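You operate a simulated robot arm through the tools that you are given. There is no shell and no other tool. Be economical: measure what you need, move in short steps, check, and stop when the job is done.

You run a simulated two-armed robot. Do the job below in one go: nothing can be reset, and whatever is moved stays where it is left.

TASK
Run water from the blue pipe through the tall cell until the white-rim beaker holds 100 ml.
Fine: stand the beaker on the mat under the spout, open the pipe's tap fully and the cell tap a quarter or more, spill nothing, close both taps, leave the other pipes alone. Set down upright: what you pick out.
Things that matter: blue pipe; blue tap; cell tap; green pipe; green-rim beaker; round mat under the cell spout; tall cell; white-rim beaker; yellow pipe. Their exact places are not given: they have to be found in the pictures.

The check looks at the end state, three seconds after you hand in, the way a careful person would. Anything else that was tipped, shoved, dropped, spilled or broken makes it a failure.

THE ROBOT
Two 7-joint arms with fingered hands on one trunk, on a base that drives. Base frame: it is fixed to the floor where the robot stands at the start and does not move with it; the origin is under the middle of the robot, x ahead of it, y to its left, z up. Readings come in m, degrees, newtons and seconds.
The left shoulder is at the start at [0.02, 0.123, 1.187], the right one opposite. With the tool pointing down near the work surface each hand reaches from about 0.14 to 0.5 m from the robot's upright axis, wherever it stands, measured 20 degrees to its own side. Places, roughly: blue pipe [0.8, 0.3, 1.2]; blue tap [0.7, 0.3, 0.9]; cell tap [0.7, 0, 0.9]; green pipe [0.8, 0.2, 1.2]; round mat under the cell spout [0.6, -0.2, 0.9]; tall cell [0.7, -0.2, 1]; yellow pipe [0.8, 0.1, 1.2]. Payload 2.4 kg a hand.
The tool frame of a hand sits at the grasp point between the pads (the TCP): z along the fingers, y along the line on which they close. The tips reach 0.017 m beyond it. Largest opening 0.088 m; the body of the gripper starts 0.047 m behind the TCP. The gripper is a hand of 3 fingers: y runs from the thumb to the fingers, the wrist lies at [0, 0, -0.165] in the tool frame, and closing takes about 1.5 s.
Orientation is that of the tool frame in the base frame, as a unit quaternion [w, x, y, z]. With the fingers straight down and closing along the base's y, the tool's x points along the base's -x, its y along +y and its z along -z.

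THE INTERFACE
- The arms move only by the tool arm_command. It takes "left_plan", "right_plan" or both (then of equal length, played together; a hand with none holds still); each is one flat list of numbers, 6 for each row, row after row: the shift along the base's x, y, z in units of 400 mm (1.0 is 400 mm), then the turn, a rotation vector about the base's x, y, z in units of 60 degrees (1.0 is 60 degrees). In form: [tx, ty, tz, wx, wy, wz, tx, ty, tz, wx, wy, wz, ...]. A call has 1 to 8 rows; each row is the pose to reach, as a shift and turn from the pose commanded when the call began. "left_fingers" and "right_fingers" are, for a hand that has rows, the finger opening in m, from 0 to 0.088, set as the call begins (left out, the last holds). A call with a number of a shift or a turn outside -1 to 1 is refused whole. A row lasts 0.2 s, in which the tool goes at most 0.05 m and 8.6 degrees; a call with a longer step from one row to the next is refused whole, and so is a gripper value outside its range. Where a pose cannot be reached the arm comes as near as it can. A force on the tool above 40 N (or 10 N above the force at the start of the call, whichever is more), or a blocked arm, ends the call early, and 0.2 s more pass. Each finger travels about 0.045 m/s and halts on what it meets, pressing with about 29 N; the grip force reading is that of the motor and also rises with nothing between the fingers. The clock runs only during rows and for 0.2 s after the last one: add rows that repeat a pose to give the fingers time. It gives the time, the measured TCP pose, the force on the tool (base axes), the opening and the grip force at its end, in the units of the frame above (readings bear some noise), with the torque about the TCP (base axes, N m) and any sound that the robot's microphone picked up.
- Cameras (640 x 400 px; columns grow to the right, rows downward): "scene" is now at [0.0506, 0.025, 1.6353]; the picture's right is [0.34, -0.94, 0.00], its down [-0.75, -0.27, -0.60] and it looks along [0.57, 0.21, -0.80] (base axes); focal length 259 px, centre (320, 200). "left" rides on the left gripper at [-0.052, 0.004, -0.066] in its tool frame; the picture's right is [-0.08, -1.00, 0.00], its down [0.78, -0.07, -0.62] and it looks along [0.62, -0.05, 0.78] (tool axes); focal length 243 px, centre (320, 200). "right" rides on the right gripper at [0.052, 0.004, -0.066] in its tool frame; the picture's right is [-0.08, 1.00, 0.00], its down [-0.78, -0.07, -0.62] and it looks along [-0.62, -0.05, 0.78] (tool axes); focal length 243 px, centre (320, 200).
- snapshot(camera): a new picture of that camera. It takes no simulated time.
- raise_lower(by): slides the trunk up (or, below 0, down) by that many m; the arms and the scene camera ride with it, the base frame stays. It gives what a move gives, with no picture.
- steer(legs): drives the robot by 1 to 6 legs, each [ahead, left, turn to the left] in m, m and degrees, along the robot's own axes; the way and the turn of a leg run together, so that a leg with both is an arc; at most 1.5 m and 180 degrees a leg. The arms and the cameras ride along, it lands a little off, and it stops where it bumps. It gives what a move gives.
- preshape(shape, hand): the hand has 3 fingers and takes this shape, open, in about a second: jaw (thumb against the fingers, like two jaws); tri (thumb and two fingers); tip (a fingertip pinch); poke (one finger out to press); point (the index stretched); flat (the hand flat); cup (the hand cupped); fist (a fist). The gripper value then closes the fingers along that shape, each until it touches; the sizes above hold for jaw. It gives what a move gives, with no picture.
- aim_head(pan, tilt): turns the head with the scene camera to pan (to the left, within 120 degrees either way) and tilt (down, from -29 to 69), counted from straight ahead of the robot. It gives what a move gives.
- locate(camera, pixels): there is no depth. For up to 12 entries [column, row, z] of the newest picture of that camera ("zoom" is the newest enlarged one), the place [x, y] in the base frame at which the ray of that pixel passes the height z, good to about 0.002 m. It takes no simulated time.
- enlarge(camera, box): a new picture of the part [left, top, right, bottom] of that camera's present view, enlarged. It takes no simulated time.
- close_job(): hands the job in; it is judged then, once.

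Work in short steps. Measure before you move; look again where a grasp or a placing could have gone wrong, and mend it. You have 80 turns and 78 pictures in all, those below and enlarged ones among them. Open the grippers and draw the arms clear of the work before you hand the job in, unless the task says otherwise.

The tools are called after "Emit:" as name(argument=value, ...) on one line, values as JSON. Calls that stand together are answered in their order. arm_command: Moves the arms, as the interface text tells. Its arguments: {"type":"object","properties":{"left_plan":{"type":"array","items":{"type":"number"}},"left_fingers":{"type":"number"},"right_plan":{"type":"array","items":{"type":"number"}},"right_fingers":{"type":"number"}},"required":[]} The other tools are called the same way: raise_lower (by) slides the trunk up or down; preshape (shape, hand) gives the hand a shape; steer (legs) drives the base; aim_head (pan, tilt) turns the head that bears the scene camera; snapshot (camera) takes a picture; locate (camera, pixels) gives the place at which the rays of pixels pass given heights; enlarge (camera, box) takes an enlarged picture of a part of a camera's view; close_job () hands the job in.

At the start:

```text
clock: 0.0
left_tool_pos: [0.2814, 0.1648, 1.2144]
left_orientation: [0.0, 0.001, 1.0, 0.001]
left_force: [0.5, 0.5, -0.7]
left_ft_torque: [0.02, -0.02, 0.01]
left_opening: 0.0881
left_grip_force: 0.1
left_shape: jaw
right_tool_pos: [0.315, -0.0845, 1.1976]
right_orientation: [0.0, 0.0, 1.0, 0.0]
right_force: [0.5, -0.2, -0.5]
right_ft_torque: [-0.01, 0.02, 0.0]
right_opening: 0.0878
right_grip_force: 0.2
right_shape: jaw
trunk travel left (down, up): [-0.4, 0.43]
robot x, y, heading: [0.0021, 0.0038, 0.1]
head pan, tilt: [20.1, 53.0]
```

scene: 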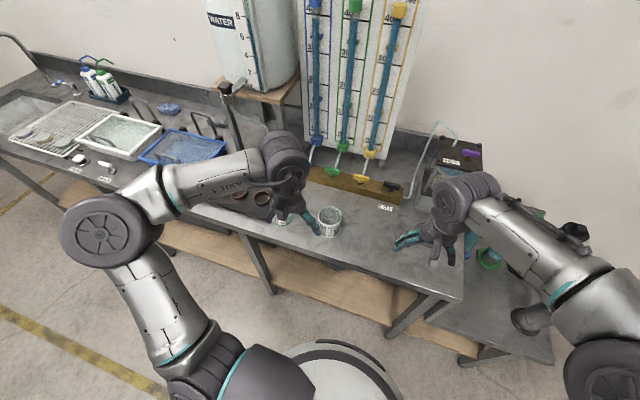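
right: 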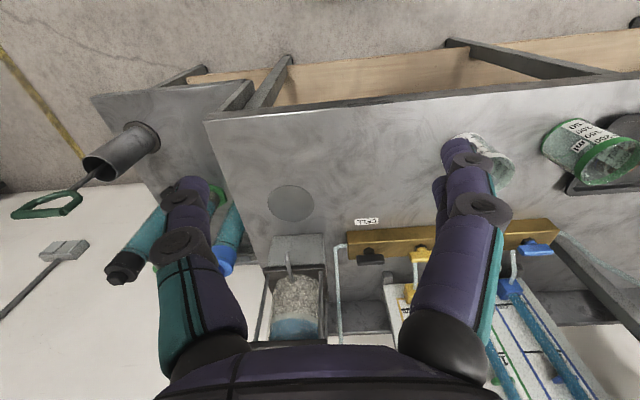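
left: 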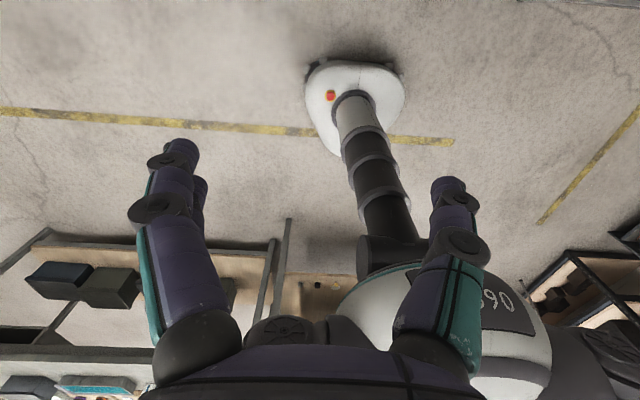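

The scene picture shows the pipes panel at (350,80), the white-rim beaker probably at (329,222), and the cell at right partly hidden. I turn the head straight ahead to see the work area better.

Emit:
aim_head(pan=0, tilt=38)

Emit:
snapshot(camera="scene")

Emit:
enlarge(camera="right", box=[230, 110, 640, 366])

```text
clock: 0.8
left_tool_pos: [0.2809, 0.1641, 1.2143]
left_orientation: [0.0, 0.0, 1.0, 0.0]
left_force: [1.0, 0.0, -0.3]
left_ft_torque: [0.0, 0.03, -0.01]
left_opening: 0.0878
left_grip_force: 0.0
left_shape: jaw
right_tool_pos: [0.3149, -0.0831, 1.1972]
right_orientation: [0.0, 0.0, 1.0, 0.0]
right_force: [0.2, -0.2, 0.7]
right_ft_torque: [-0.03, 0.0, 0.03]
right_opening: 0.0875
right_grip_force: 0.0
right_shape: jaw
trunk travel left (down, up): [-0.4, 0.43]
robot x, y, heading: [-0.0042, -0.0003, -0.3]
head pan, tilt: [0.0, 38.0]
```

```text
74 pictures are left
```

scene: 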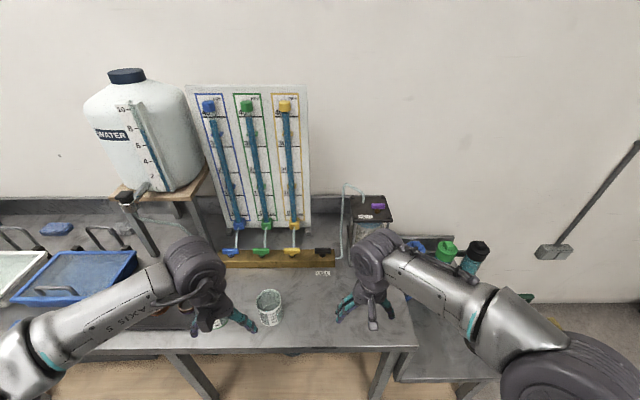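

```text
1.56 times, centred on (435, 238) of right
```

zoom: 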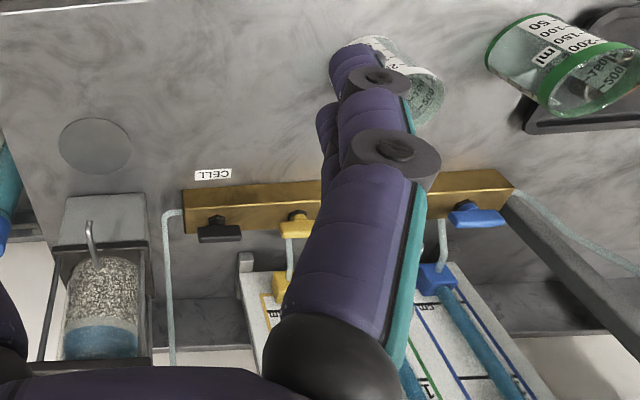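

The cell tap is the black lever by the "CELL" label, the manifold is the brass bar, and the mat is the disc in front of the cell. I zoom on the panel and taps for details.

Emit:
enlarge(camera="scene", box=[180, 180, 420, 330])

Emit:
enlarge(camera="scene", box=[180, 80, 340, 180])

```text
2.67 times, centred on (300, 255) of scene
```

zoom: 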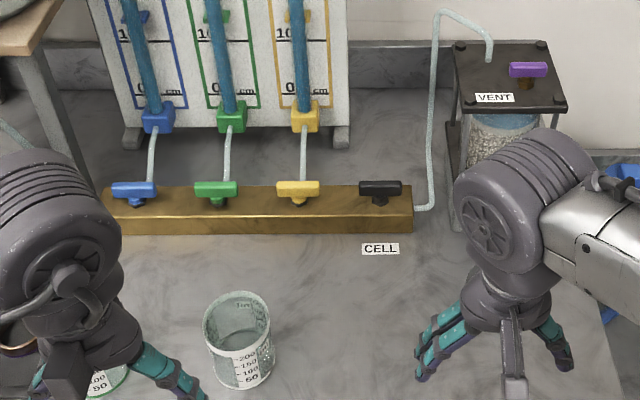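

```text
4.00 times, centred on (260, 130) of scene
```

zoom: 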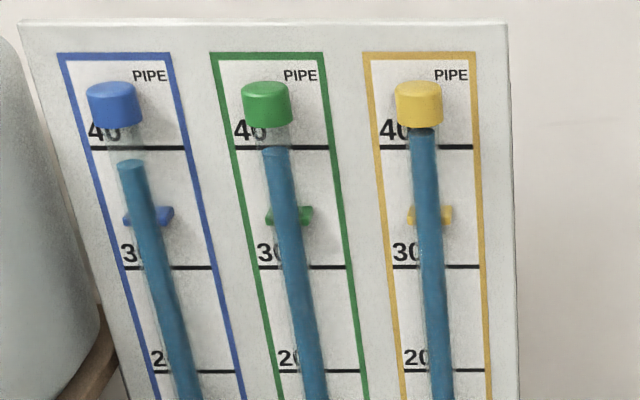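

I compare the CELL label from both cameras at several heights to find the bench height.

Emit:
locate(camera="scene", pixels=[[322.5, 273.4, 0.8], [322.5, 273.4, 0.85], [322.5, 273.4, 0.9]])

Emit:
locate(camera="right", pixels=[[367, 221, 0.8], [367, 221, 0.85], [367, 221, 0.9], [290, 201, 0.85], [290, 201, 0.9]])

```text
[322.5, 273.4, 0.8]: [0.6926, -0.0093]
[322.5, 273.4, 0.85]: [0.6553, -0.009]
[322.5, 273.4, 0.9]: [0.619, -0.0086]
```

```text
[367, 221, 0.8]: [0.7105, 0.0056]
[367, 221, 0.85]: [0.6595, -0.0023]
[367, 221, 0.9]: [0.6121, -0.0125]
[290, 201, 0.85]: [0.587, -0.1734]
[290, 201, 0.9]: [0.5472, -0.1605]
```

Bench height comes out near 0.87. I now measure the bench edge, mat, beaker and levers.

Emit:
locate(camera="right", pixels=[[300, 113, 0.87], [500, 96, 0.87], [291, 203.5, 0.87], [267, 203, 0.87], [314, 203, 0.87], [369, 255, 0.92], [420, 253, 0.92], [535, 248, 0.92], [350, 260, 0.87]])

Emit:
locate(camera="scene", pixels=[[230, 251, 0.92], [261, 251, 0.92], [291.5, 250.5, 0.92], [322.5, 251, 0.92], [315, 251, 0.92], [330.5, 251, 0.92], [257, 297, 0.95], [281, 297, 0.95], [269, 310, 0.92], [271, 324, 0.87]])

```text
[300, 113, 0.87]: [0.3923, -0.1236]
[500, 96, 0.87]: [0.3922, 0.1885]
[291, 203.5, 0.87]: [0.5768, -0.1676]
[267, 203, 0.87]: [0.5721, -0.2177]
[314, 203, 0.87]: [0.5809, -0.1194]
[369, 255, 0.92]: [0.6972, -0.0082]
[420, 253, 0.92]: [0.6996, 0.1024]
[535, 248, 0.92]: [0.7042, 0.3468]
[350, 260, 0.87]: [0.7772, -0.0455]
```

```text
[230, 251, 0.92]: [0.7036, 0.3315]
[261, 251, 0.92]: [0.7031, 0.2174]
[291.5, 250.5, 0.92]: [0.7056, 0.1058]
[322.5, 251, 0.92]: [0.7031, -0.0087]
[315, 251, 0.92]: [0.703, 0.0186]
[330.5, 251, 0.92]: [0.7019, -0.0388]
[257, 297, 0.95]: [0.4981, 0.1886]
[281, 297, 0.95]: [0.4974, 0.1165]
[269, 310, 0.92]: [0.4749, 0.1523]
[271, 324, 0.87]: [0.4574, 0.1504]
```

Levers lie along y at x≈0.70 (blue y≈0.335, cell y≈-0.01), beaker ≈(0.48,0.15), mat ≈(0.577,-0.168), bench edge x≈0.39. I drive left then ahead so both taps come within reach.

Emit:
steer(legs=[[0, 0.16, 0], [0.2, 0, 0]])

Emit:
snapshot(camera="scene")

Emit:
snapshot(camera="right")

```text
clock: 3.5
left_tool_pos: [0.4836, 0.3284, 1.2139]
left_orientation: [-0.001, 0.001, 1.0, 0.0]
left_force: [-0.7, 0.9, -0.5]
left_ft_torque: [0.04, 0.01, -0.06]
left_opening: 0.0879
left_grip_force: 0.1
left_shape: jaw
right_tool_pos: [0.5173, 0.0791, 1.1976]
right_orientation: [0.0, 0.001, 1.0, 0.0]
right_force: [-0.2, -0.5, -0.1]
right_ft_torque: [0.03, -0.01, 0.0]
right_opening: 0.0879
right_grip_force: 0.1
right_shape: jaw
trunk travel left (down, up): [-0.4, 0.43]
robot x, y, heading: [0.1986, 0.1611, 0.1]
head pan, tilt: [0.0, 38.0]
```

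```text
70 pictures are left
```

scene: 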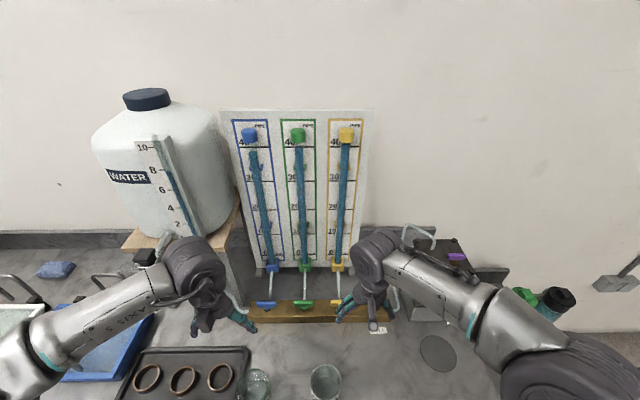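

```text
69 pictures are left
```

right: 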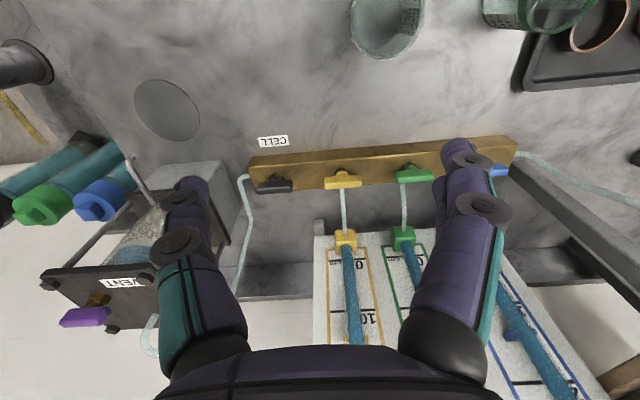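

The beaker is at (325,382) at the picture's lower edge. I tilt the head down to see both beakers, mat and taps.

Emit:
aim_head(pan=-5, tilt=60)

Emit:
snapshot(camera="scene")

Emit:
enlarge(camera="scene", box=[200, 160, 440, 310])

```text
clock: 4.3
left_tool_pos: [0.4821, 0.3283, 1.2146]
left_orientation: [0.0, 0.002, 1.0, -0.001]
left_force: [-0.2, 0.3, 0.1]
left_ft_torque: [0.0, -0.03, 0.0]
left_opening: 0.0877
left_grip_force: 0.1
left_shape: jaw
right_tool_pos: [0.5157, 0.0792, 1.1994]
right_orientation: [0.0, 0.001, 1.0, 0.0]
right_force: [0.0, 0.2, 0.2]
right_ft_torque: [0.01, -0.04, 0.0]
right_opening: 0.0879
right_grip_force: 0.1
right_shape: jaw
trunk travel left (down, up): [-0.4, 0.43]
robot x, y, heading: [0.202, 0.1651, -0.3]
head pan, tilt: [-5.0, 60.0]
```

```text
68 pictures are left
```

scene: 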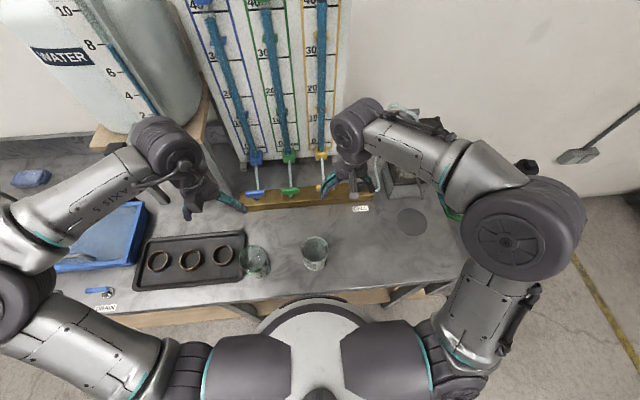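

```text
2.67 times, centred on (320, 235) of scene
```

zoom: 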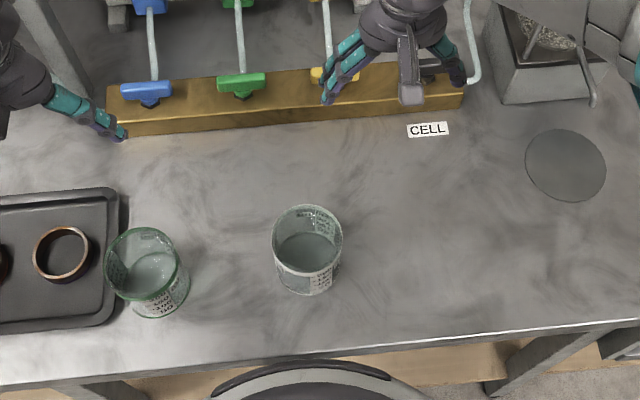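

I measure the beaker rim, base, and mat in this zoom.

Emit:
locate(camera="zoom", pixels=[[272, 238, 0.96], [343, 238, 0.96], [307, 205, 0.96], [307, 271, 0.96], [282, 280, 0.87], [331, 280, 0.87], [307, 295, 0.87], [566, 165, 0.87], [526, 165, 0.87], [606, 165, 0.87], [148, 90, 0.92], [594, 105, 0.97]])

Emit:
enlarge(camera="right", box=[310, 0, 470, 100])

```text
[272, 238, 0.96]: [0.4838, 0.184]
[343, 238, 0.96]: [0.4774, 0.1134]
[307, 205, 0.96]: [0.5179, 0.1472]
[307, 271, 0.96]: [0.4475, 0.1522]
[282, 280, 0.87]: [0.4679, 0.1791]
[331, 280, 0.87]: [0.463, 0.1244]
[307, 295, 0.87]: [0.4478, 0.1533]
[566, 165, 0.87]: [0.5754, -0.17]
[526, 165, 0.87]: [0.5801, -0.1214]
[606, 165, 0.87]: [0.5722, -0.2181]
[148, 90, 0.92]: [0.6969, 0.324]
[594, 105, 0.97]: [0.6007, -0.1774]
```

```text
4.00 times, centred on (390, 50) of right
```

zoom: 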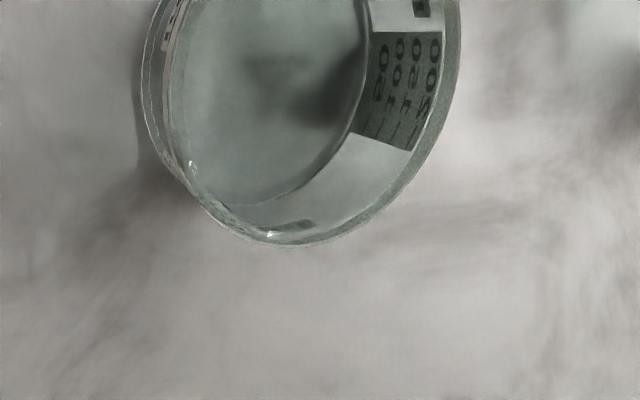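

The beaker is a ~0.07 m cylinder at (0.4825,0.150), rim z≈0.96; the spout end shows at zoom (594,105) and in the right view near (130,160). I enlarge the spout to see its height over the mat.

Emit:
enlarge(camera="right", box=[60, 60, 316, 220])

Emit:
enlarge(camera="scene", box=[370, 140, 466, 240])

```text
2.50 times, centred on (188, 140) of right
```

zoom: 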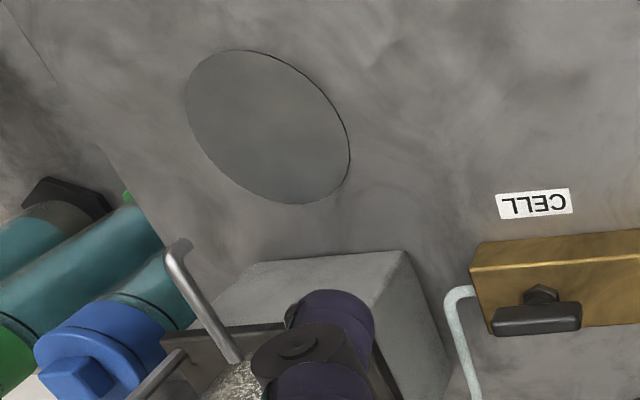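

```text
4.00 times, centred on (418, 190) of scene
```

zoom: 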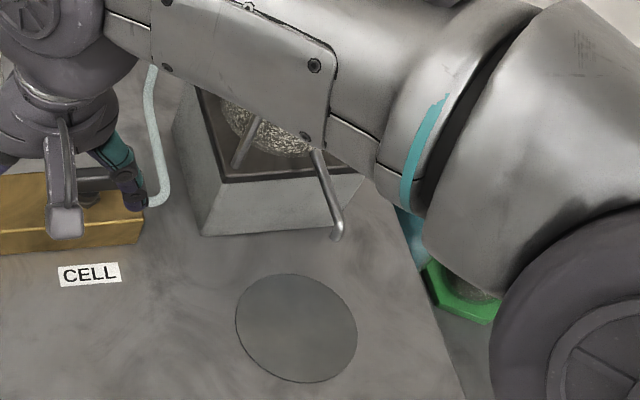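

I triangulate the spout tip: scene (422.2,199.2), right (131,159).

Emit:
locate(camera="scene", pixels=[[422.2, 199.2, 0.95], [422.2, 199.2, 1.0], [422.2, 199.2, 1.05], [422.2, 199.2, 1.1]])

Emit:
locate(camera="right", pixels=[[131, 159, 0.95], [131, 159, 1.0], [131, 159, 1.05], [131, 159, 1.1], [276, 186, 0.92], [274, 182, 0.9], [161, 110, 0.87]])

```text
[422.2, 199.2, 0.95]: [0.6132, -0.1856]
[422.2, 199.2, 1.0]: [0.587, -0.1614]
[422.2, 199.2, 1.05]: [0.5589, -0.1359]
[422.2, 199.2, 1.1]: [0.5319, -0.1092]
```

```text
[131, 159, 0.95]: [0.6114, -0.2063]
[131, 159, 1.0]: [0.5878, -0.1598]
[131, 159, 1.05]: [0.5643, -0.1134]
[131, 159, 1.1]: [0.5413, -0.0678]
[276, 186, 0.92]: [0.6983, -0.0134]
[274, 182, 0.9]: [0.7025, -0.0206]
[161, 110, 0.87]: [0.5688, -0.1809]
```

The spout tip is about (0.588,-0.163,0.995), so the beaker must go in from the front with a tilted hand. I back off to make room for a 55° tilted grasp.

Emit:
steer(legs=[[-0.18, 0, 0], [0, -0.04, 0]])

```text
clock: 6.3
left_tool_pos: [0.2973, 0.2863, 1.2144]
left_orientation: [0.001, 0.0, 1.0, 0.0]
left_force: [-1.3, 0.0, -0.2]
left_ft_torque: [0.02, 0.05, 0.02]
left_opening: 0.0879
left_grip_force: 0.1
left_shape: jaw
right_tool_pos: [0.3314, 0.0386, 1.197]
right_orientation: [0.0, 0.001, 1.0, 0.0]
right_force: [0.2, -0.4, 0.5]
right_ft_torque: [0.01, 0.01, -0.03]
right_opening: 0.0874
right_grip_force: 0.2
right_shape: jaw
trunk travel left (down, up): [-0.4, 0.43]
robot x, y, heading: [0.0136, 0.1225, -0.2]
head pan, tilt: [-5.0, 60.0]
```

I tilt the right hand 55° and bring it to the pregrasp 0.12 m behind the beaker, while the left hand moves 0.1 m to the left.

Emit:
arm_command(right_plan=[0.017, 0.035, -0.065, 0, -0.115, 0, 0.033, 0.07, -0.13, 0, -0.229, 0, 0.05, 0.105, -0.195, 0, -0.344, 0, 0.066, 0.14, -0.26, 0, -0.458, 0, 0.083, 0.175, -0.325, 0, -0.573, 0, 0.1, 0.21, -0.39, 0, -0.688, 0, 0.116, 0.245, -0.455, 0, -0.802, 0, 0.1325, 0.28, -0.52, 0, -0.917, 0], left_plan=[0, 0.03, 0, 0, 0, 0, 0, 0.06, 0, 0, 0, 0, 0, 0.09, 0, 0, 0, 0, 0, 0.12, 0, 0, 0, 0, 0, 0.15, 0, 0, 0, 0, 0, 0.18, 0, 0, 0, 0, 0, 0.22, 0, 0, 0, 0, 0, 0.25, 0, 0, 0, 0], right_fingers=0.088)

Emit:
snapshot(camera="scene")

Emit:
snapshot(camera="right")

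```text
clock: 8.1
left_tool_pos: [0.2973, 0.3882, 1.2144]
left_orientation: [-0.001, 0.001, 1.0, 0.0]
left_force: [0.0, -1.0, -0.1]
left_ft_torque: [-0.01, 0.03, 0.02]
left_opening: 0.088
left_grip_force: 0.1
left_shape: jaw
right_tool_pos: [0.3868, 0.1528, 0.9881]
right_orientation: [0.462, 0.0, 0.887, 0.002]
right_force: [0.1, 0.3, -0.2]
right_ft_torque: [0.01, 0.02, 0.01]
right_opening: 0.0879
right_grip_force: 0.0
right_shape: jaw
right hand out of reach, approached as far as the arm can: row 5
trunk travel left (down, up): [-0.4, 0.43]
robot x, y, heading: [0.0139, 0.1238, 0.3]
head pan, tilt: [-5.0, 60.0]
```

```text
63 pictures are left
```

scene: 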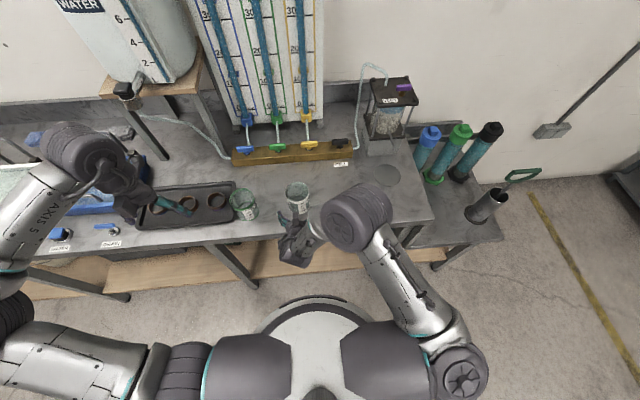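

```text
62 pictures are left
```

right: 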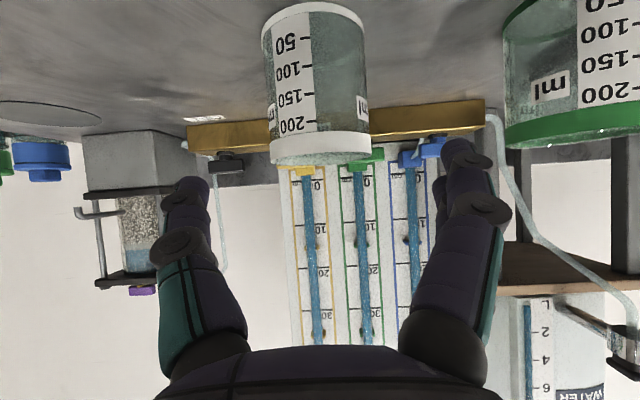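

The beaker stands between the fingers. I check its position with this view before advancing.

Emit:
locate(camera="right", pixels=[[270, 140, 0.96], [371, 140, 0.96], [262, 30, 0.88], [366, 30, 0.88], [320, 160, 0.96], [314, 2, 0.87], [320, 160, 0.94]])

Emit:
locate(camera="scene", pixels=[[287, 190, 0.96], [309, 190, 0.96], [298, 187, 0.96]])

```text
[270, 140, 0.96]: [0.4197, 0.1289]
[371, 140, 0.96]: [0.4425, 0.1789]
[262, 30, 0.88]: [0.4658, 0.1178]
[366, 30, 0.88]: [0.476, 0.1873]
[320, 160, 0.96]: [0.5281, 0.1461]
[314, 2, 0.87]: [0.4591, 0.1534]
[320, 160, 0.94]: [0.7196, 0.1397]
```

```text
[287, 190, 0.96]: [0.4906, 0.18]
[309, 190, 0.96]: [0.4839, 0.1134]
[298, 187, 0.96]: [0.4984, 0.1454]
```

Beaker centre confirmed near (0.484,0.150). I advance along the tool axis with open fingers.

Emit:
arm_command(right_plan=[0.06, -0.002, -0.041, 0, 0, 0, 0.12, -0.004, -0.082, 0, 0, 0, 0.18, -0.005, -0.124, 0, 0, 0, 0.239, -0.005, -0.165, 0, 0, 0])

Emit:
snapshot(camera="right")

```text
clock: 9.1
left_tool_pos: [0.2982, 0.3868, 1.2135]
left_orientation: [0.0, 0.001, 1.0, 0.0]
left_force: [0.0, 0.4, -0.4]
left_ft_torque: [0.01, 0.0, 0.03]
left_opening: 0.088
left_grip_force: 0.2
left_shape: jaw
right_tool_pos: [0.482, 0.1504, 0.9243]
right_orientation: [0.463, -0.001, 0.887, 0.001]
right_force: [-0.7, -1.0, 0.0]
right_ft_torque: [-0.01, 0.01, -0.02]
right_opening: 0.0883
right_grip_force: 0.1
right_shape: jaw
trunk travel left (down, up): [-0.4, 0.43]
robot x, y, heading: [0.0179, 0.1211, -0.4]
head pan, tilt: [-5.0, 60.0]
```

```text
61 pictures are left
```

right: 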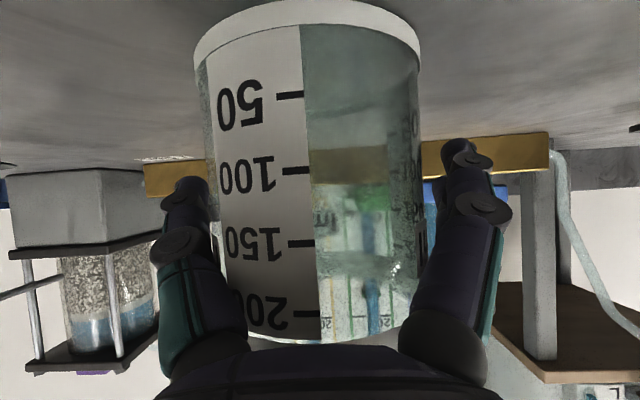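

The beaker is centred between the fingers and empty. I close gently.

Emit:
arm_command(right_plan=[0, 0, 0, 0, 0, 0, 0, 0, 0, 0, 0, 0, 0, 0, 0, 0, 0, 0, 0, 0, 0, 0, 0, 0, 0, 0, 0, 0, 0, 0, 0, 0, 0, 0, 0, 0], right_fingers=0.055)

```text
clock: 10.5
left_tool_pos: [0.2972, 0.387, 1.2139]
left_orientation: [0.0, 0.0, 1.0, 0.0]
left_force: [-0.3, -0.8, -0.5]
left_ft_torque: [0.01, 0.01, -0.02]
left_opening: 0.0881
left_grip_force: 0.1
left_shape: jaw
right_tool_pos: [0.4814, 0.15, 0.9242]
right_orientation: [0.461, 0.0, 0.887, 0.0]
right_force: [0.0, -0.1, 0.7]
right_ft_torque: [-0.02, -0.08, -0.02]
right_opening: 0.0626
right_grip_force: 28.6
right_shape: jaw
trunk travel left (down, up): [-0.4, 0.43]
robot x, y, heading: [0.0161, 0.1245, -0.1]
head pan, tilt: [-5.0, 60.0]
```

Gripped at 0.0626 m. I lift 0.06 m straight up and look.

Emit:
arm_command(right_plan=[0, 0, 0.05, 0, 0, 0, 0, 0, 0.1, 0, 0, 0, 0, 0, 0.15, 0, 0, 0])

Emit:
snapshot(camera="scene")

Emit:
snapshot(camera="right")

```text
clock: 11.3
left_tool_pos: [0.2968, 0.3887, 1.2136]
left_orientation: [0.0, 0.001, 1.0, 0.0]
left_force: [-0.2, 0.4, 0.4]
left_ft_torque: [-0.01, -0.01, -0.01]
left_opening: 0.0879
left_grip_force: 0.1
left_shape: jaw
right_tool_pos: [0.4812, 0.1495, 0.9837]
right_orientation: [0.462, 0.0, 0.887, 0.001]
right_force: [0.0, 0.2, -0.5]
right_ft_torque: [0.02, 0.04, 0.0]
right_opening: 0.0622
right_grip_force: 29.3
right_shape: jaw
trunk travel left (down, up): [-0.4, 0.43]
robot x, y, heading: [0.02, 0.1242, -0.0]
head pan, tilt: [-5.0, 60.0]
```

```text
60 pictures are left
```

scene: 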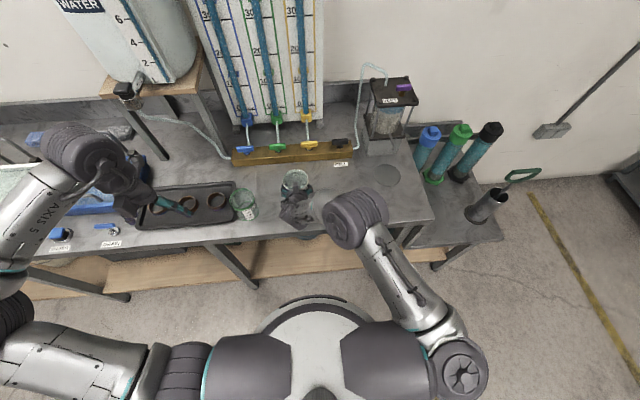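

```text
59 pictures are left
```

right: 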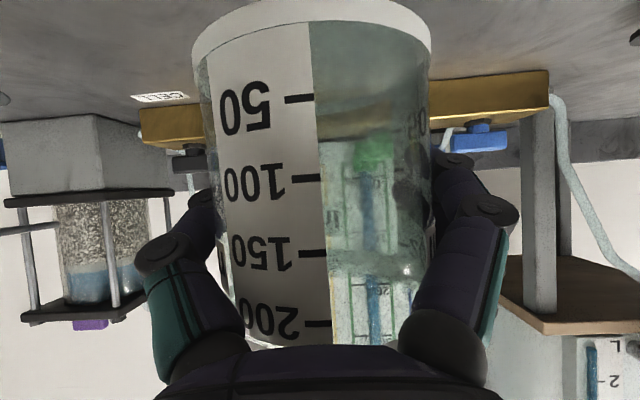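

Held upright. I drive right 0.12 and ahead 0.08 so the mat comes into the right hand's reach.

Emit:
steer(legs=[[0, -0.12, 0], [0.08, 0, 0]])

```text
clock: 13.2
left_tool_pos: [0.3795, 0.2718, 1.2141]
left_orientation: [-0.001, -0.001, 1.0, 0.0]
left_force: [0.2, 0.8, 0.0]
left_ft_torque: [-0.01, -0.03, 0.02]
left_opening: 0.0878
left_grip_force: 0.1
left_shape: jaw
right_tool_pos: [0.5617, 0.0347, 0.9835]
right_orientation: [0.461, -0.002, 0.887, 0.002]
right_force: [0.1, 0.9, -0.7]
right_ft_torque: [-0.01, 0.03, -0.03]
right_opening: 0.0622
right_grip_force: 28.7
right_shape: jaw
trunk travel left (down, up): [-0.4, 0.43]
robot x, y, heading: [0.0982, 0.0058, 0.1]
head pan, tilt: [-5.0, 60.0]
```

Now I bring the beaker in front of the mat, slightly lower, staying ahead of the spout.

Emit:
arm_command(right_plan=[-0.03, -0.085, -0.012, 0, 0, 0, -0.06, -0.17, -0.025, 0, 0, 0, -0.09, -0.255, -0.037, 0, 0, 0, -0.12, -0.34, -0.05, 0, 0, 0, -0.15, -0.425, -0.062, 0, 0, 0, -0.179, -0.509, -0.075, 0, 0, 0])

Emit:
snapshot(camera="scene")

Emit:
snapshot(camera="right")

```text
clock: 14.6
left_tool_pos: [0.3777, 0.2707, 1.2152]
left_orientation: [0.0, -0.001, 1.0, 0.0]
left_force: [0.3, -0.5, 0.5]
left_ft_torque: [0.01, -0.03, 0.0]
left_opening: 0.088
left_grip_force: 0.0
left_shape: jaw
right_tool_pos: [0.5091, -0.1154, 0.9606]
right_orientation: [0.461, -0.001, 0.887, 0.001]
right_force: [0.0, -0.3, -1.0]
right_ft_torque: [0.0, 0.0, 0.04]
right_opening: 0.0622
right_grip_force: 28.9
right_shape: jaw
right hand out of reach, approached as far as the arm can: row 5, 6
trunk travel left (down, up): [-0.4, 0.43]
robot x, y, heading: [0.0963, 0.0051, 0.2]
head pan, tilt: [-5.0, 60.0]
```

```text
58 pictures are left
```

scene: 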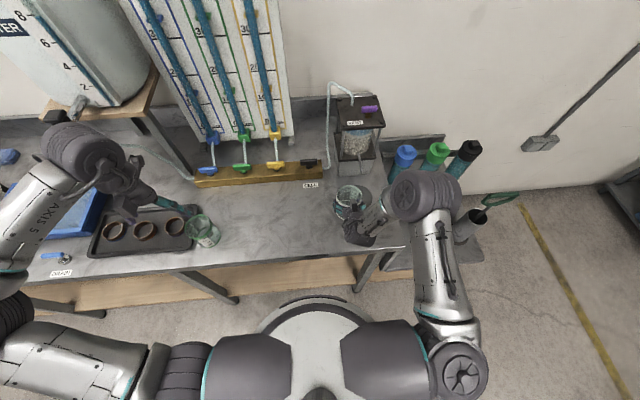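

```text
57 pictures are left
```

right: 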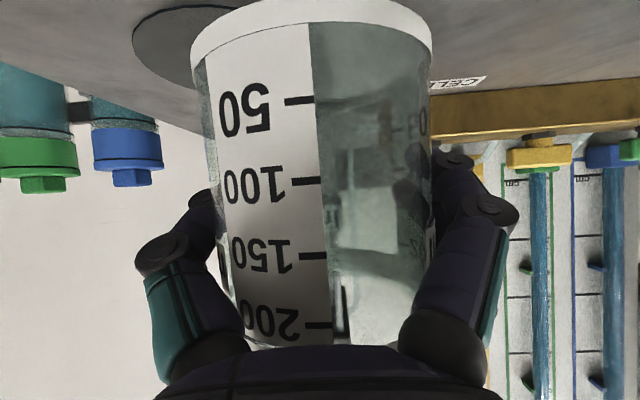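

The arm stopped at its limit at (0.509,-0.115). I let the base do the rest: first drive right about 0.054 m, still ahead of the spout.

Emit:
steer(legs=[[0, -0.054, 0]])

Emit:
arm_command(right_plan=[0, 0, 0, 0, 0, 0])

```text
clock: 15.6
left_tool_pos: [0.3786, 0.2164, 1.2138]
left_orientation: [0.0, 0.0, 1.0, 0.001]
left_force: [0.9, 0.3, -0.2]
left_ft_torque: [0.0, 0.0, 0.03]
left_opening: 0.0884
left_grip_force: 0.1
left_shape: jaw
right_tool_pos: [0.5088, -0.1696, 0.9613]
right_orientation: [0.461, 0.0, 0.887, 0.001]
right_force: [0.1, -0.3, -0.3]
right_ft_torque: [0.01, -0.04, -0.04]
right_opening: 0.062
right_grip_force: 28.9
right_shape: jaw
trunk travel left (down, up): [-0.4, 0.43]
robot x, y, heading: [0.0976, -0.0458, 0.1]
head pan, tilt: [-5.0, 60.0]
```

```text
clock: 16.0
left_tool_pos: [0.3774, 0.2181, 1.2158]
left_orientation: [-0.001, 0.0, 1.0, 0.0]
left_force: [0.2, 0.0, 0.1]
left_ft_torque: [0.0, -0.02, 0.02]
left_opening: 0.0879
left_grip_force: 0.0
left_shape: jaw
right_tool_pos: [0.5095, -0.1689, 0.9616]
right_orientation: [0.462, -0.001, 0.887, 0.001]
right_force: [0.4, -0.7, -0.6]
right_ft_torque: [0.0, 0.04, 0.0]
right_opening: 0.0621
right_grip_force: 29.1
right_shape: jaw
trunk travel left (down, up): [-0.4, 0.43]
robot x, y, heading: [0.0964, -0.0447, -0.1]
head pan, tilt: [-5.0, 60.0]
```

Holding at (0.509,-0.169,0.961). I lower the trunk 0.026 m so the rim passes under the spout, and check.

Emit:
raise_lower(by=-0.026)

Emit:
snapshot(camera="scene")

Emit:
enlarge(camera="scene", box=[270, 100, 430, 250])

```text
clock: 16.7
left_tool_pos: [0.3774, 0.2183, 1.1883]
left_orientation: [0.001, 0.0, 1.0, 0.0]
left_force: [-0.3, 0.0, 0.3]
left_ft_torque: [-0.01, 0.0, 0.03]
left_opening: 0.0877
left_grip_force: 0.1
left_shape: jaw
right_tool_pos: [0.5085, -0.1681, 0.9337]
right_orientation: [0.462, -0.001, 0.887, 0.001]
right_force: [0.4, -0.5, -0.6]
right_ft_torque: [-0.03, 0.02, -0.01]
right_opening: 0.0622
right_grip_force: 28.6
right_shape: jaw
trunk travel left (down, up): [-0.374, 0.456]
robot x, y, heading: [0.1011, -0.0473, -0.1]
head pan, tilt: [-5.0, 60.0]
```

```text
56 pictures are left
```

scene: 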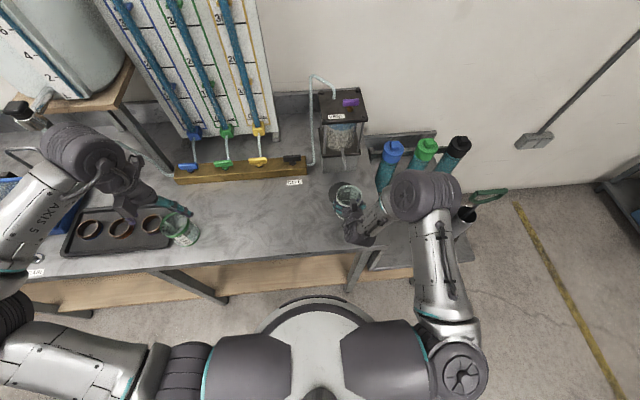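

```text
2.67 times, centred on (350, 175) of scene
```

zoom: 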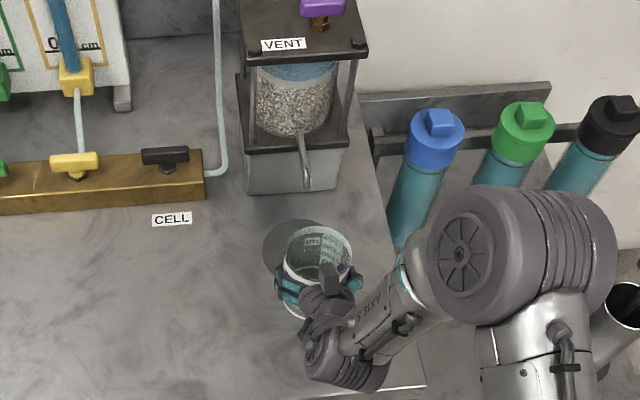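

I measure the mat, spout tip and the blue bottle near the forearm in this zoom.

Emit:
locate(camera="zoom", pixels=[[263, 252, 0.87], [298, 219, 0.87], [308, 188, 0.995], [316, 258, 0.97], [434, 140, 0.8], [434, 140, 0.9], [434, 140, 1.0], [400, 240, 0.8], [398, 240, 0.87], [345, 240, 0.97], [282, 258, 0.97], [352, 258, 0.97]])

Emit:
snapshot(camera="right")

```text
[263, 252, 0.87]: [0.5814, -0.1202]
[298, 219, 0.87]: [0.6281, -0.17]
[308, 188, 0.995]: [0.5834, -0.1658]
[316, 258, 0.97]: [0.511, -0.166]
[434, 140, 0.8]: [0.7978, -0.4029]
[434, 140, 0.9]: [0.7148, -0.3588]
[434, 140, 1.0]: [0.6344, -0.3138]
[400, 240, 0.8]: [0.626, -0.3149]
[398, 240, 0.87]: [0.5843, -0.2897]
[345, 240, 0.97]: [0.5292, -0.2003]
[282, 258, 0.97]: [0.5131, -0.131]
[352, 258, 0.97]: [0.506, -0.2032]
```

```text
54 pictures are left
```

right: 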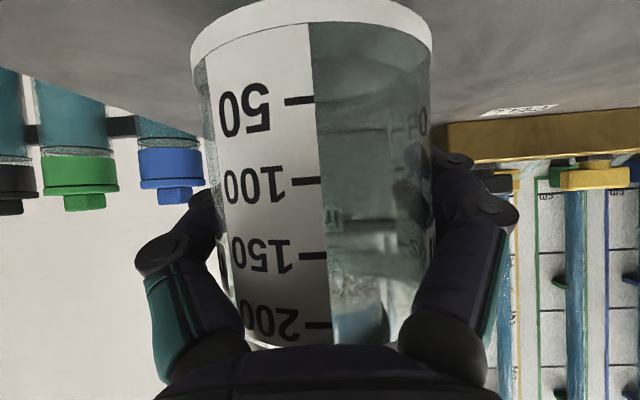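

Mat centre (0.579,-0.170), beaker now at (0.510,-0.167), rim ≈0.97 under spout tip 0.995. I drive 0.067 ahead.

Emit:
steer(legs=[[0.067, 0, 0]])

Emit:
enlarge(camera="scene", box=[230, 100, 470, 250])

```text
clock: 17.7
left_tool_pos: [0.445, 0.2186, 1.1884]
left_orientation: [-0.002, 0.0, 1.0, 0.0]
left_force: [-0.8, 0.6, 0.8]
left_ft_torque: [-0.03, 0.01, -0.01]
left_opening: 0.0881
left_grip_force: 0.0
left_shape: jaw
right_tool_pos: [0.5776, -0.1681, 0.9348]
right_orientation: [0.462, -0.001, 0.887, 0.001]
right_force: [-0.9, -0.1, -1.0]
right_ft_torque: [-0.02, 0.02, 0.02]
right_opening: 0.0624
right_grip_force: 28.8
right_shape: jaw
trunk travel left (down, up): [-0.374, 0.456]
robot x, y, heading: [0.1632, -0.0442, 0.1]
head pan, tilt: [-5.0, 60.0]
```

```text
2.67 times, centred on (350, 175) of scene
```

zoom: 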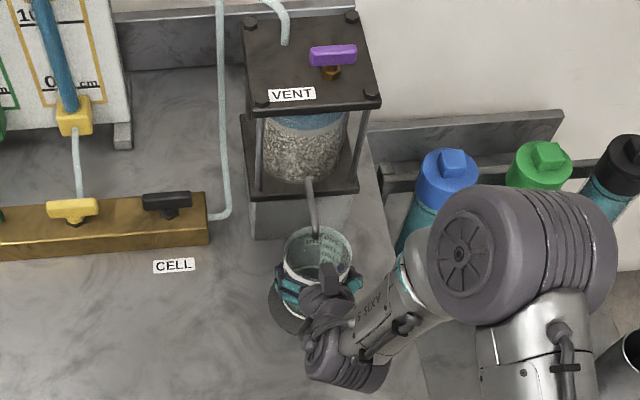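

The spout sits over the beaker mouth. I lower the trunk 0.009 m and read the force.

Emit:
raise_lower(by=-0.009)

```text
clock: 18.3
left_tool_pos: [0.4435, 0.2182, 1.1795]
left_orientation: [0.0, 0.0, 1.0, 0.0]
left_force: [-0.6, -0.2, 0.5]
left_ft_torque: [0.0, 0.0, 0.03]
left_opening: 0.0878
left_grip_force: 0.2
left_shape: jaw
right_tool_pos: [0.5755, -0.1686, 0.9253]
right_orientation: [0.463, 0.0, 0.887, 0.0]
right_force: [0.3, 0.5, -0.5]
right_ft_torque: [0.01, 0.02, -0.03]
right_opening: 0.0623
right_grip_force: 29.0
right_shape: jaw
trunk travel left (down, up): [-0.365, 0.465]
robot x, y, heading: [0.1639, -0.0437, -0.2]
head pan, tilt: [-5.0, 60.0]
```

No contact force yet at z 0.925; I lower by 1.5 mm more.

Emit:
raise_lower(by=-0.0015)

Emit:
enlarge(camera="scene", box=[310, 140, 406, 230])

```text
clock: 18.8
left_tool_pos: [0.4443, 0.2186, 1.1783]
left_orientation: [0.001, 0.001, 1.0, 0.0]
left_force: [0.5, -1.0, 0.7]
left_ft_torque: [0.01, -0.01, -0.02]
left_opening: 0.0881
left_grip_force: 0.0
left_shape: jaw
right_tool_pos: [0.5754, -0.1692, 0.9251]
right_orientation: [0.462, -0.001, 0.887, 0.001]
right_force: [-0.6, -0.8, 0.2]
right_ft_torque: [-0.01, -0.08, 0.05]
right_opening: 0.0621
right_grip_force: 28.7
right_shape: jaw
trunk travel left (down, up): [-0.364, 0.466]
robot x, y, heading: [0.1659, -0.0472, 0.2]
head pan, tilt: [-5.0, 60.0]
```

```text
4.44 times, centred on (358, 185) of scene
```

zoom: 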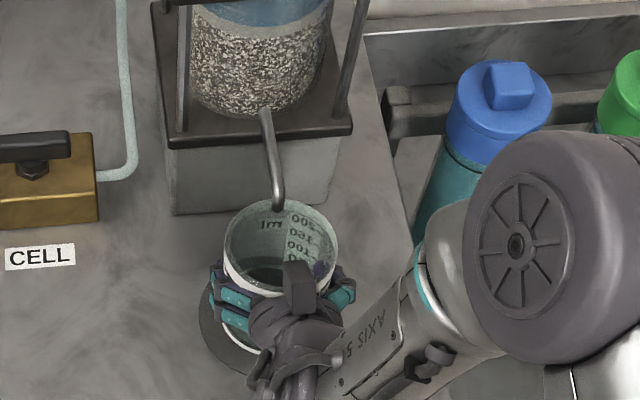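

At contact (torque and force like when it stood). I open the fingers.

Emit:
arm_command(right_plan=[0, 0, 0, 0, 0, 0, 0, 0, 0, 0, 0, 0, 0, 0, 0, 0, 0, 0, 0, 0, 0, 0, 0, 0, 0, 0, 0, 0, 0, 0], right_fingers=0.088)

Emit:
snapshot(camera="right")

```text
clock: 20.0
left_tool_pos: [0.4453, 0.218, 1.1775]
left_orientation: [0.0, 0.0, 1.0, 0.0]
left_force: [1.0, -0.4, 0.2]
left_ft_torque: [0.0, -0.02, -0.02]
left_opening: 0.088
left_grip_force: 0.0
left_shape: jaw
right_tool_pos: [0.5765, -0.1689, 0.9246]
right_orientation: [0.461, -0.001, 0.887, 0.001]
right_force: [0.6, 0.1, -0.2]
right_ft_torque: [-0.02, 0.03, -0.01]
right_opening: 0.0879
right_grip_force: 0.0
right_shape: jaw
trunk travel left (down, up): [-0.364, 0.466]
robot x, y, heading: [0.1627, -0.0474, -0.1]
head pan, tilt: [-5.0, 60.0]
```

```text
51 pictures are left
```

right: 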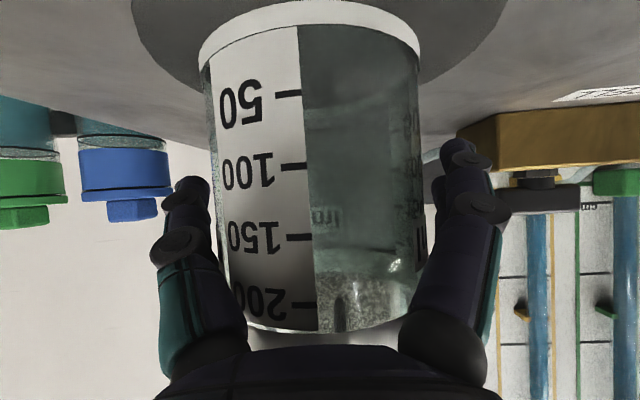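

Released and upright. I back the robot 0.15 m straight out and look at the beaker.

Emit:
steer(legs=[[-0.15, 0, 0]])

Emit:
snapshot(camera="right")

Emit:
snapshot(camera="scene")

```text
clock: 21.4
left_tool_pos: [0.289, 0.2197, 1.1788]
left_orientation: [-0.001, -0.001, 1.0, 0.0]
left_force: [0.1, -0.8, -0.1]
left_ft_torque: [-0.02, -0.02, -0.01]
left_opening: 0.0879
left_grip_force: 0.0
left_shape: jaw
right_tool_pos: [0.4217, -0.1671, 0.9253]
right_orientation: [0.463, -0.002, 0.886, 0.001]
right_force: [0.1, 0.2, -0.2]
right_ft_torque: [-0.03, -0.03, 0.0]
right_opening: 0.0881
right_grip_force: 0.1
right_shape: jaw
trunk travel left (down, up): [-0.364, 0.466]
robot x, y, heading: [0.0107, -0.047, 0.1]
head pan, tilt: [-5.0, 60.0]
```

```text
50 pictures are left
```

right: 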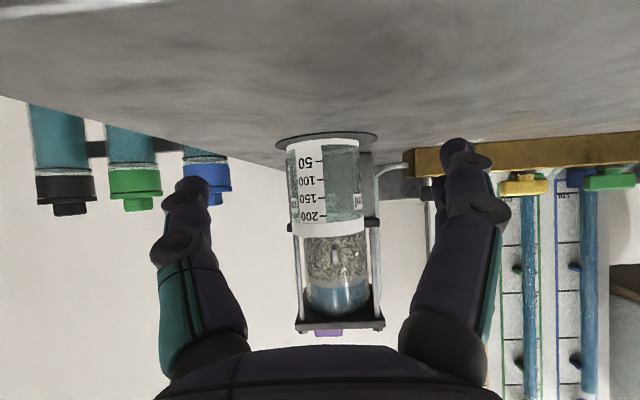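

```text
49 pictures are left
```

scene: 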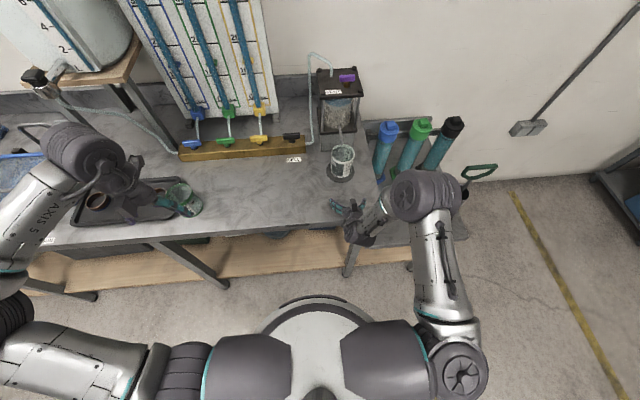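

The beaker stands on the mat under the spout. I raise the right hand and straighten it to point down.

Emit:
arm_command(right_plan=[0, 0.02, 0.08, 0, 0.115, 0, 0, 0.04, 0.16, 0, 0.229, 0, 0, 0.06, 0.24, 0, 0.344, 0, 0, 0.08, 0.32, 0, 0.458, 0, 0, 0.1, 0.4, 0, 0.573, 0, 0, 0.12, 0.48, 0, 0.688, 0, -0.05, 0.14, 0.56, 0, 0.802, 0, -0.1, 0.16, 0.64, 0, 0.917, 0])

Emit:
raise_lower(by=0.036)

Emit:
steer(legs=[[0, 0.21, 0], [0.19, 0, 0]])

Emit:
snapshot(camera="scene")

```text
clock: 23.2
left_tool_pos: [0.2899, 0.2188, 1.1777]
left_orientation: [0.0, -0.002, 1.0, 0.0]
left_force: [0.4, 0.9, -0.1]
left_ft_torque: [-0.02, -0.03, 0.01]
left_opening: 0.0877
left_grip_force: 0.1
left_shape: jaw
right_tool_pos: [0.3844, -0.1041, 1.1786]
right_orientation: [0.0, 0.0, 1.0, 0.002]
right_force: [-0.6, -0.3, -0.2]
right_ft_torque: [-0.01, 0.01, 0.01]
right_opening: 0.0878
right_grip_force: 0.0
right_shape: jaw
right hand out of reach, approached as far as the arm can: row 4
trunk travel left (down, up): [-0.364, 0.466]
robot x, y, heading: [0.0076, -0.045, 0.3]
head pan, tilt: [-5.0, 60.0]
```

```text
clock: 24.0
left_tool_pos: [0.2915, 0.2191, 1.2139]
left_orientation: [0.0, -0.002, 1.0, -0.001]
left_force: [-0.1, 0.5, -0.1]
left_ft_torque: [0.0, 0.0, 0.01]
left_opening: 0.0881
left_grip_force: 0.1
left_shape: jaw
right_tool_pos: [0.3846, -0.1043, 1.2144]
right_orientation: [0.0, -0.001, 1.0, 0.002]
right_force: [0.0, 0.2, 0.5]
right_ft_torque: [0.02, 0.01, -0.01]
right_opening: 0.0881
right_grip_force: 0.1
right_shape: jaw
trunk travel left (down, up): [-0.399, 0.43]
robot x, y, heading: [0.011, -0.0456, 0.4]
head pan, tilt: [-5.0, 60.0]
```

```text
clock: 26.8
left_tool_pos: [0.4756, 0.4329, 1.2137]
left_orientation: [-0.001, -0.005, 1.0, -0.001]
left_force: [0.8, 0.3, 1.4]
left_ft_torque: [-0.01, 0.01, 0.01]
left_opening: 0.0878
left_grip_force: 0.2
left_shape: jaw
right_tool_pos: [0.57, 0.1125, 1.2142]
right_orientation: [0.0, -0.002, 1.0, 0.001]
right_force: [0.1, 0.8, 0.4]
right_ft_torque: [0.05, -0.02, 0.01]
right_opening: 0.088
right_grip_force: 0.1
right_shape: jaw
trunk travel left (down, up): [-0.399, 0.43]
robot x, y, heading: [0.195, 0.1702, 0.4]
head pan, tilt: [-5.0, 60.0]
```

```text
48 pictures are left
```

scene: 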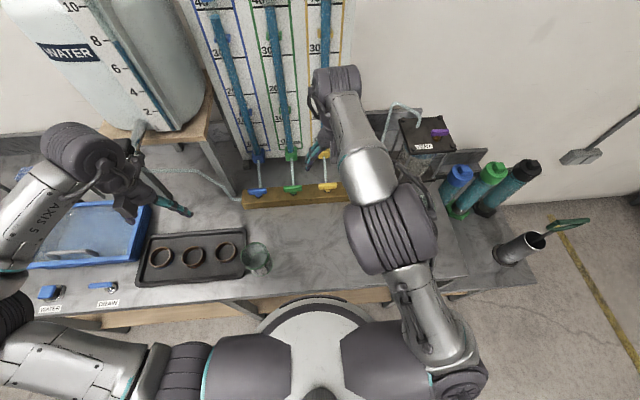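

Both taps should now be reachable. I look at the taps closely with the right and scene cameras.

Emit:
snapshot(camera="right")

Emit:
enlarge(camera="scene", box=[230, 130, 390, 230])

```text
47 pictures are left
```

right: 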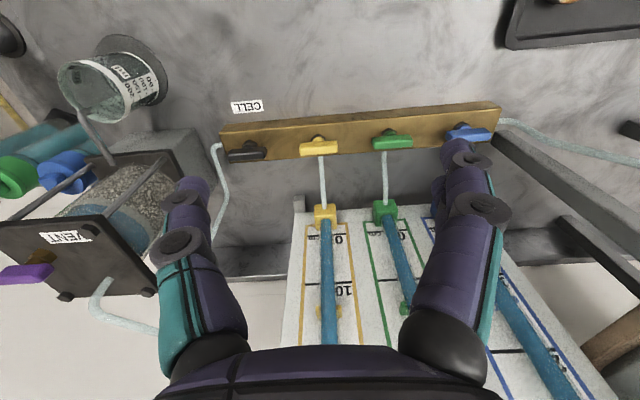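

```text
4.00 times, centred on (310, 180) of scene
```

zoom: 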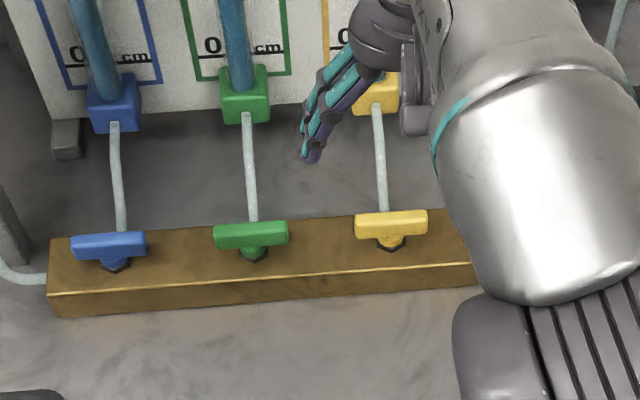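

I triangulate the yellow, green and blue levers at two heights.

Emit:
locate(camera="scene", pixels=[[328, 186.2, 0.9], [328, 186.2, 0.95], [257, 191.5, 0.9], [257, 191.5, 0.95], [292.7, 188.7, 0.9], [292.7, 188.7, 0.95]])

Emit:
locate(camera="right", pixels=[[320, 146, 0.9], [320, 146, 0.95], [470, 132, 0.9], [470, 132, 0.95], [393, 141, 0.9], [393, 141, 0.95], [248, 151, 0.9], [248, 151, 0.95]])

```text
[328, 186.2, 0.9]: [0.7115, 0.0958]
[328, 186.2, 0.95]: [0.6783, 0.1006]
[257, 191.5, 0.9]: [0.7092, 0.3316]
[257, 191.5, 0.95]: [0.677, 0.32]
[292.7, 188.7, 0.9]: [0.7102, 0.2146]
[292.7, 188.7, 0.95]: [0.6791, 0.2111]
```

```text
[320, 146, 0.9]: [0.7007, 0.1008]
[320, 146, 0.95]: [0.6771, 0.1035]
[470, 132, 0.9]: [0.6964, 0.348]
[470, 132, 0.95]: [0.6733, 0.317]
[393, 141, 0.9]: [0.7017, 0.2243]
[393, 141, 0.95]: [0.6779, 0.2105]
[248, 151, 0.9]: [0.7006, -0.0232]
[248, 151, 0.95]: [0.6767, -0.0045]
```

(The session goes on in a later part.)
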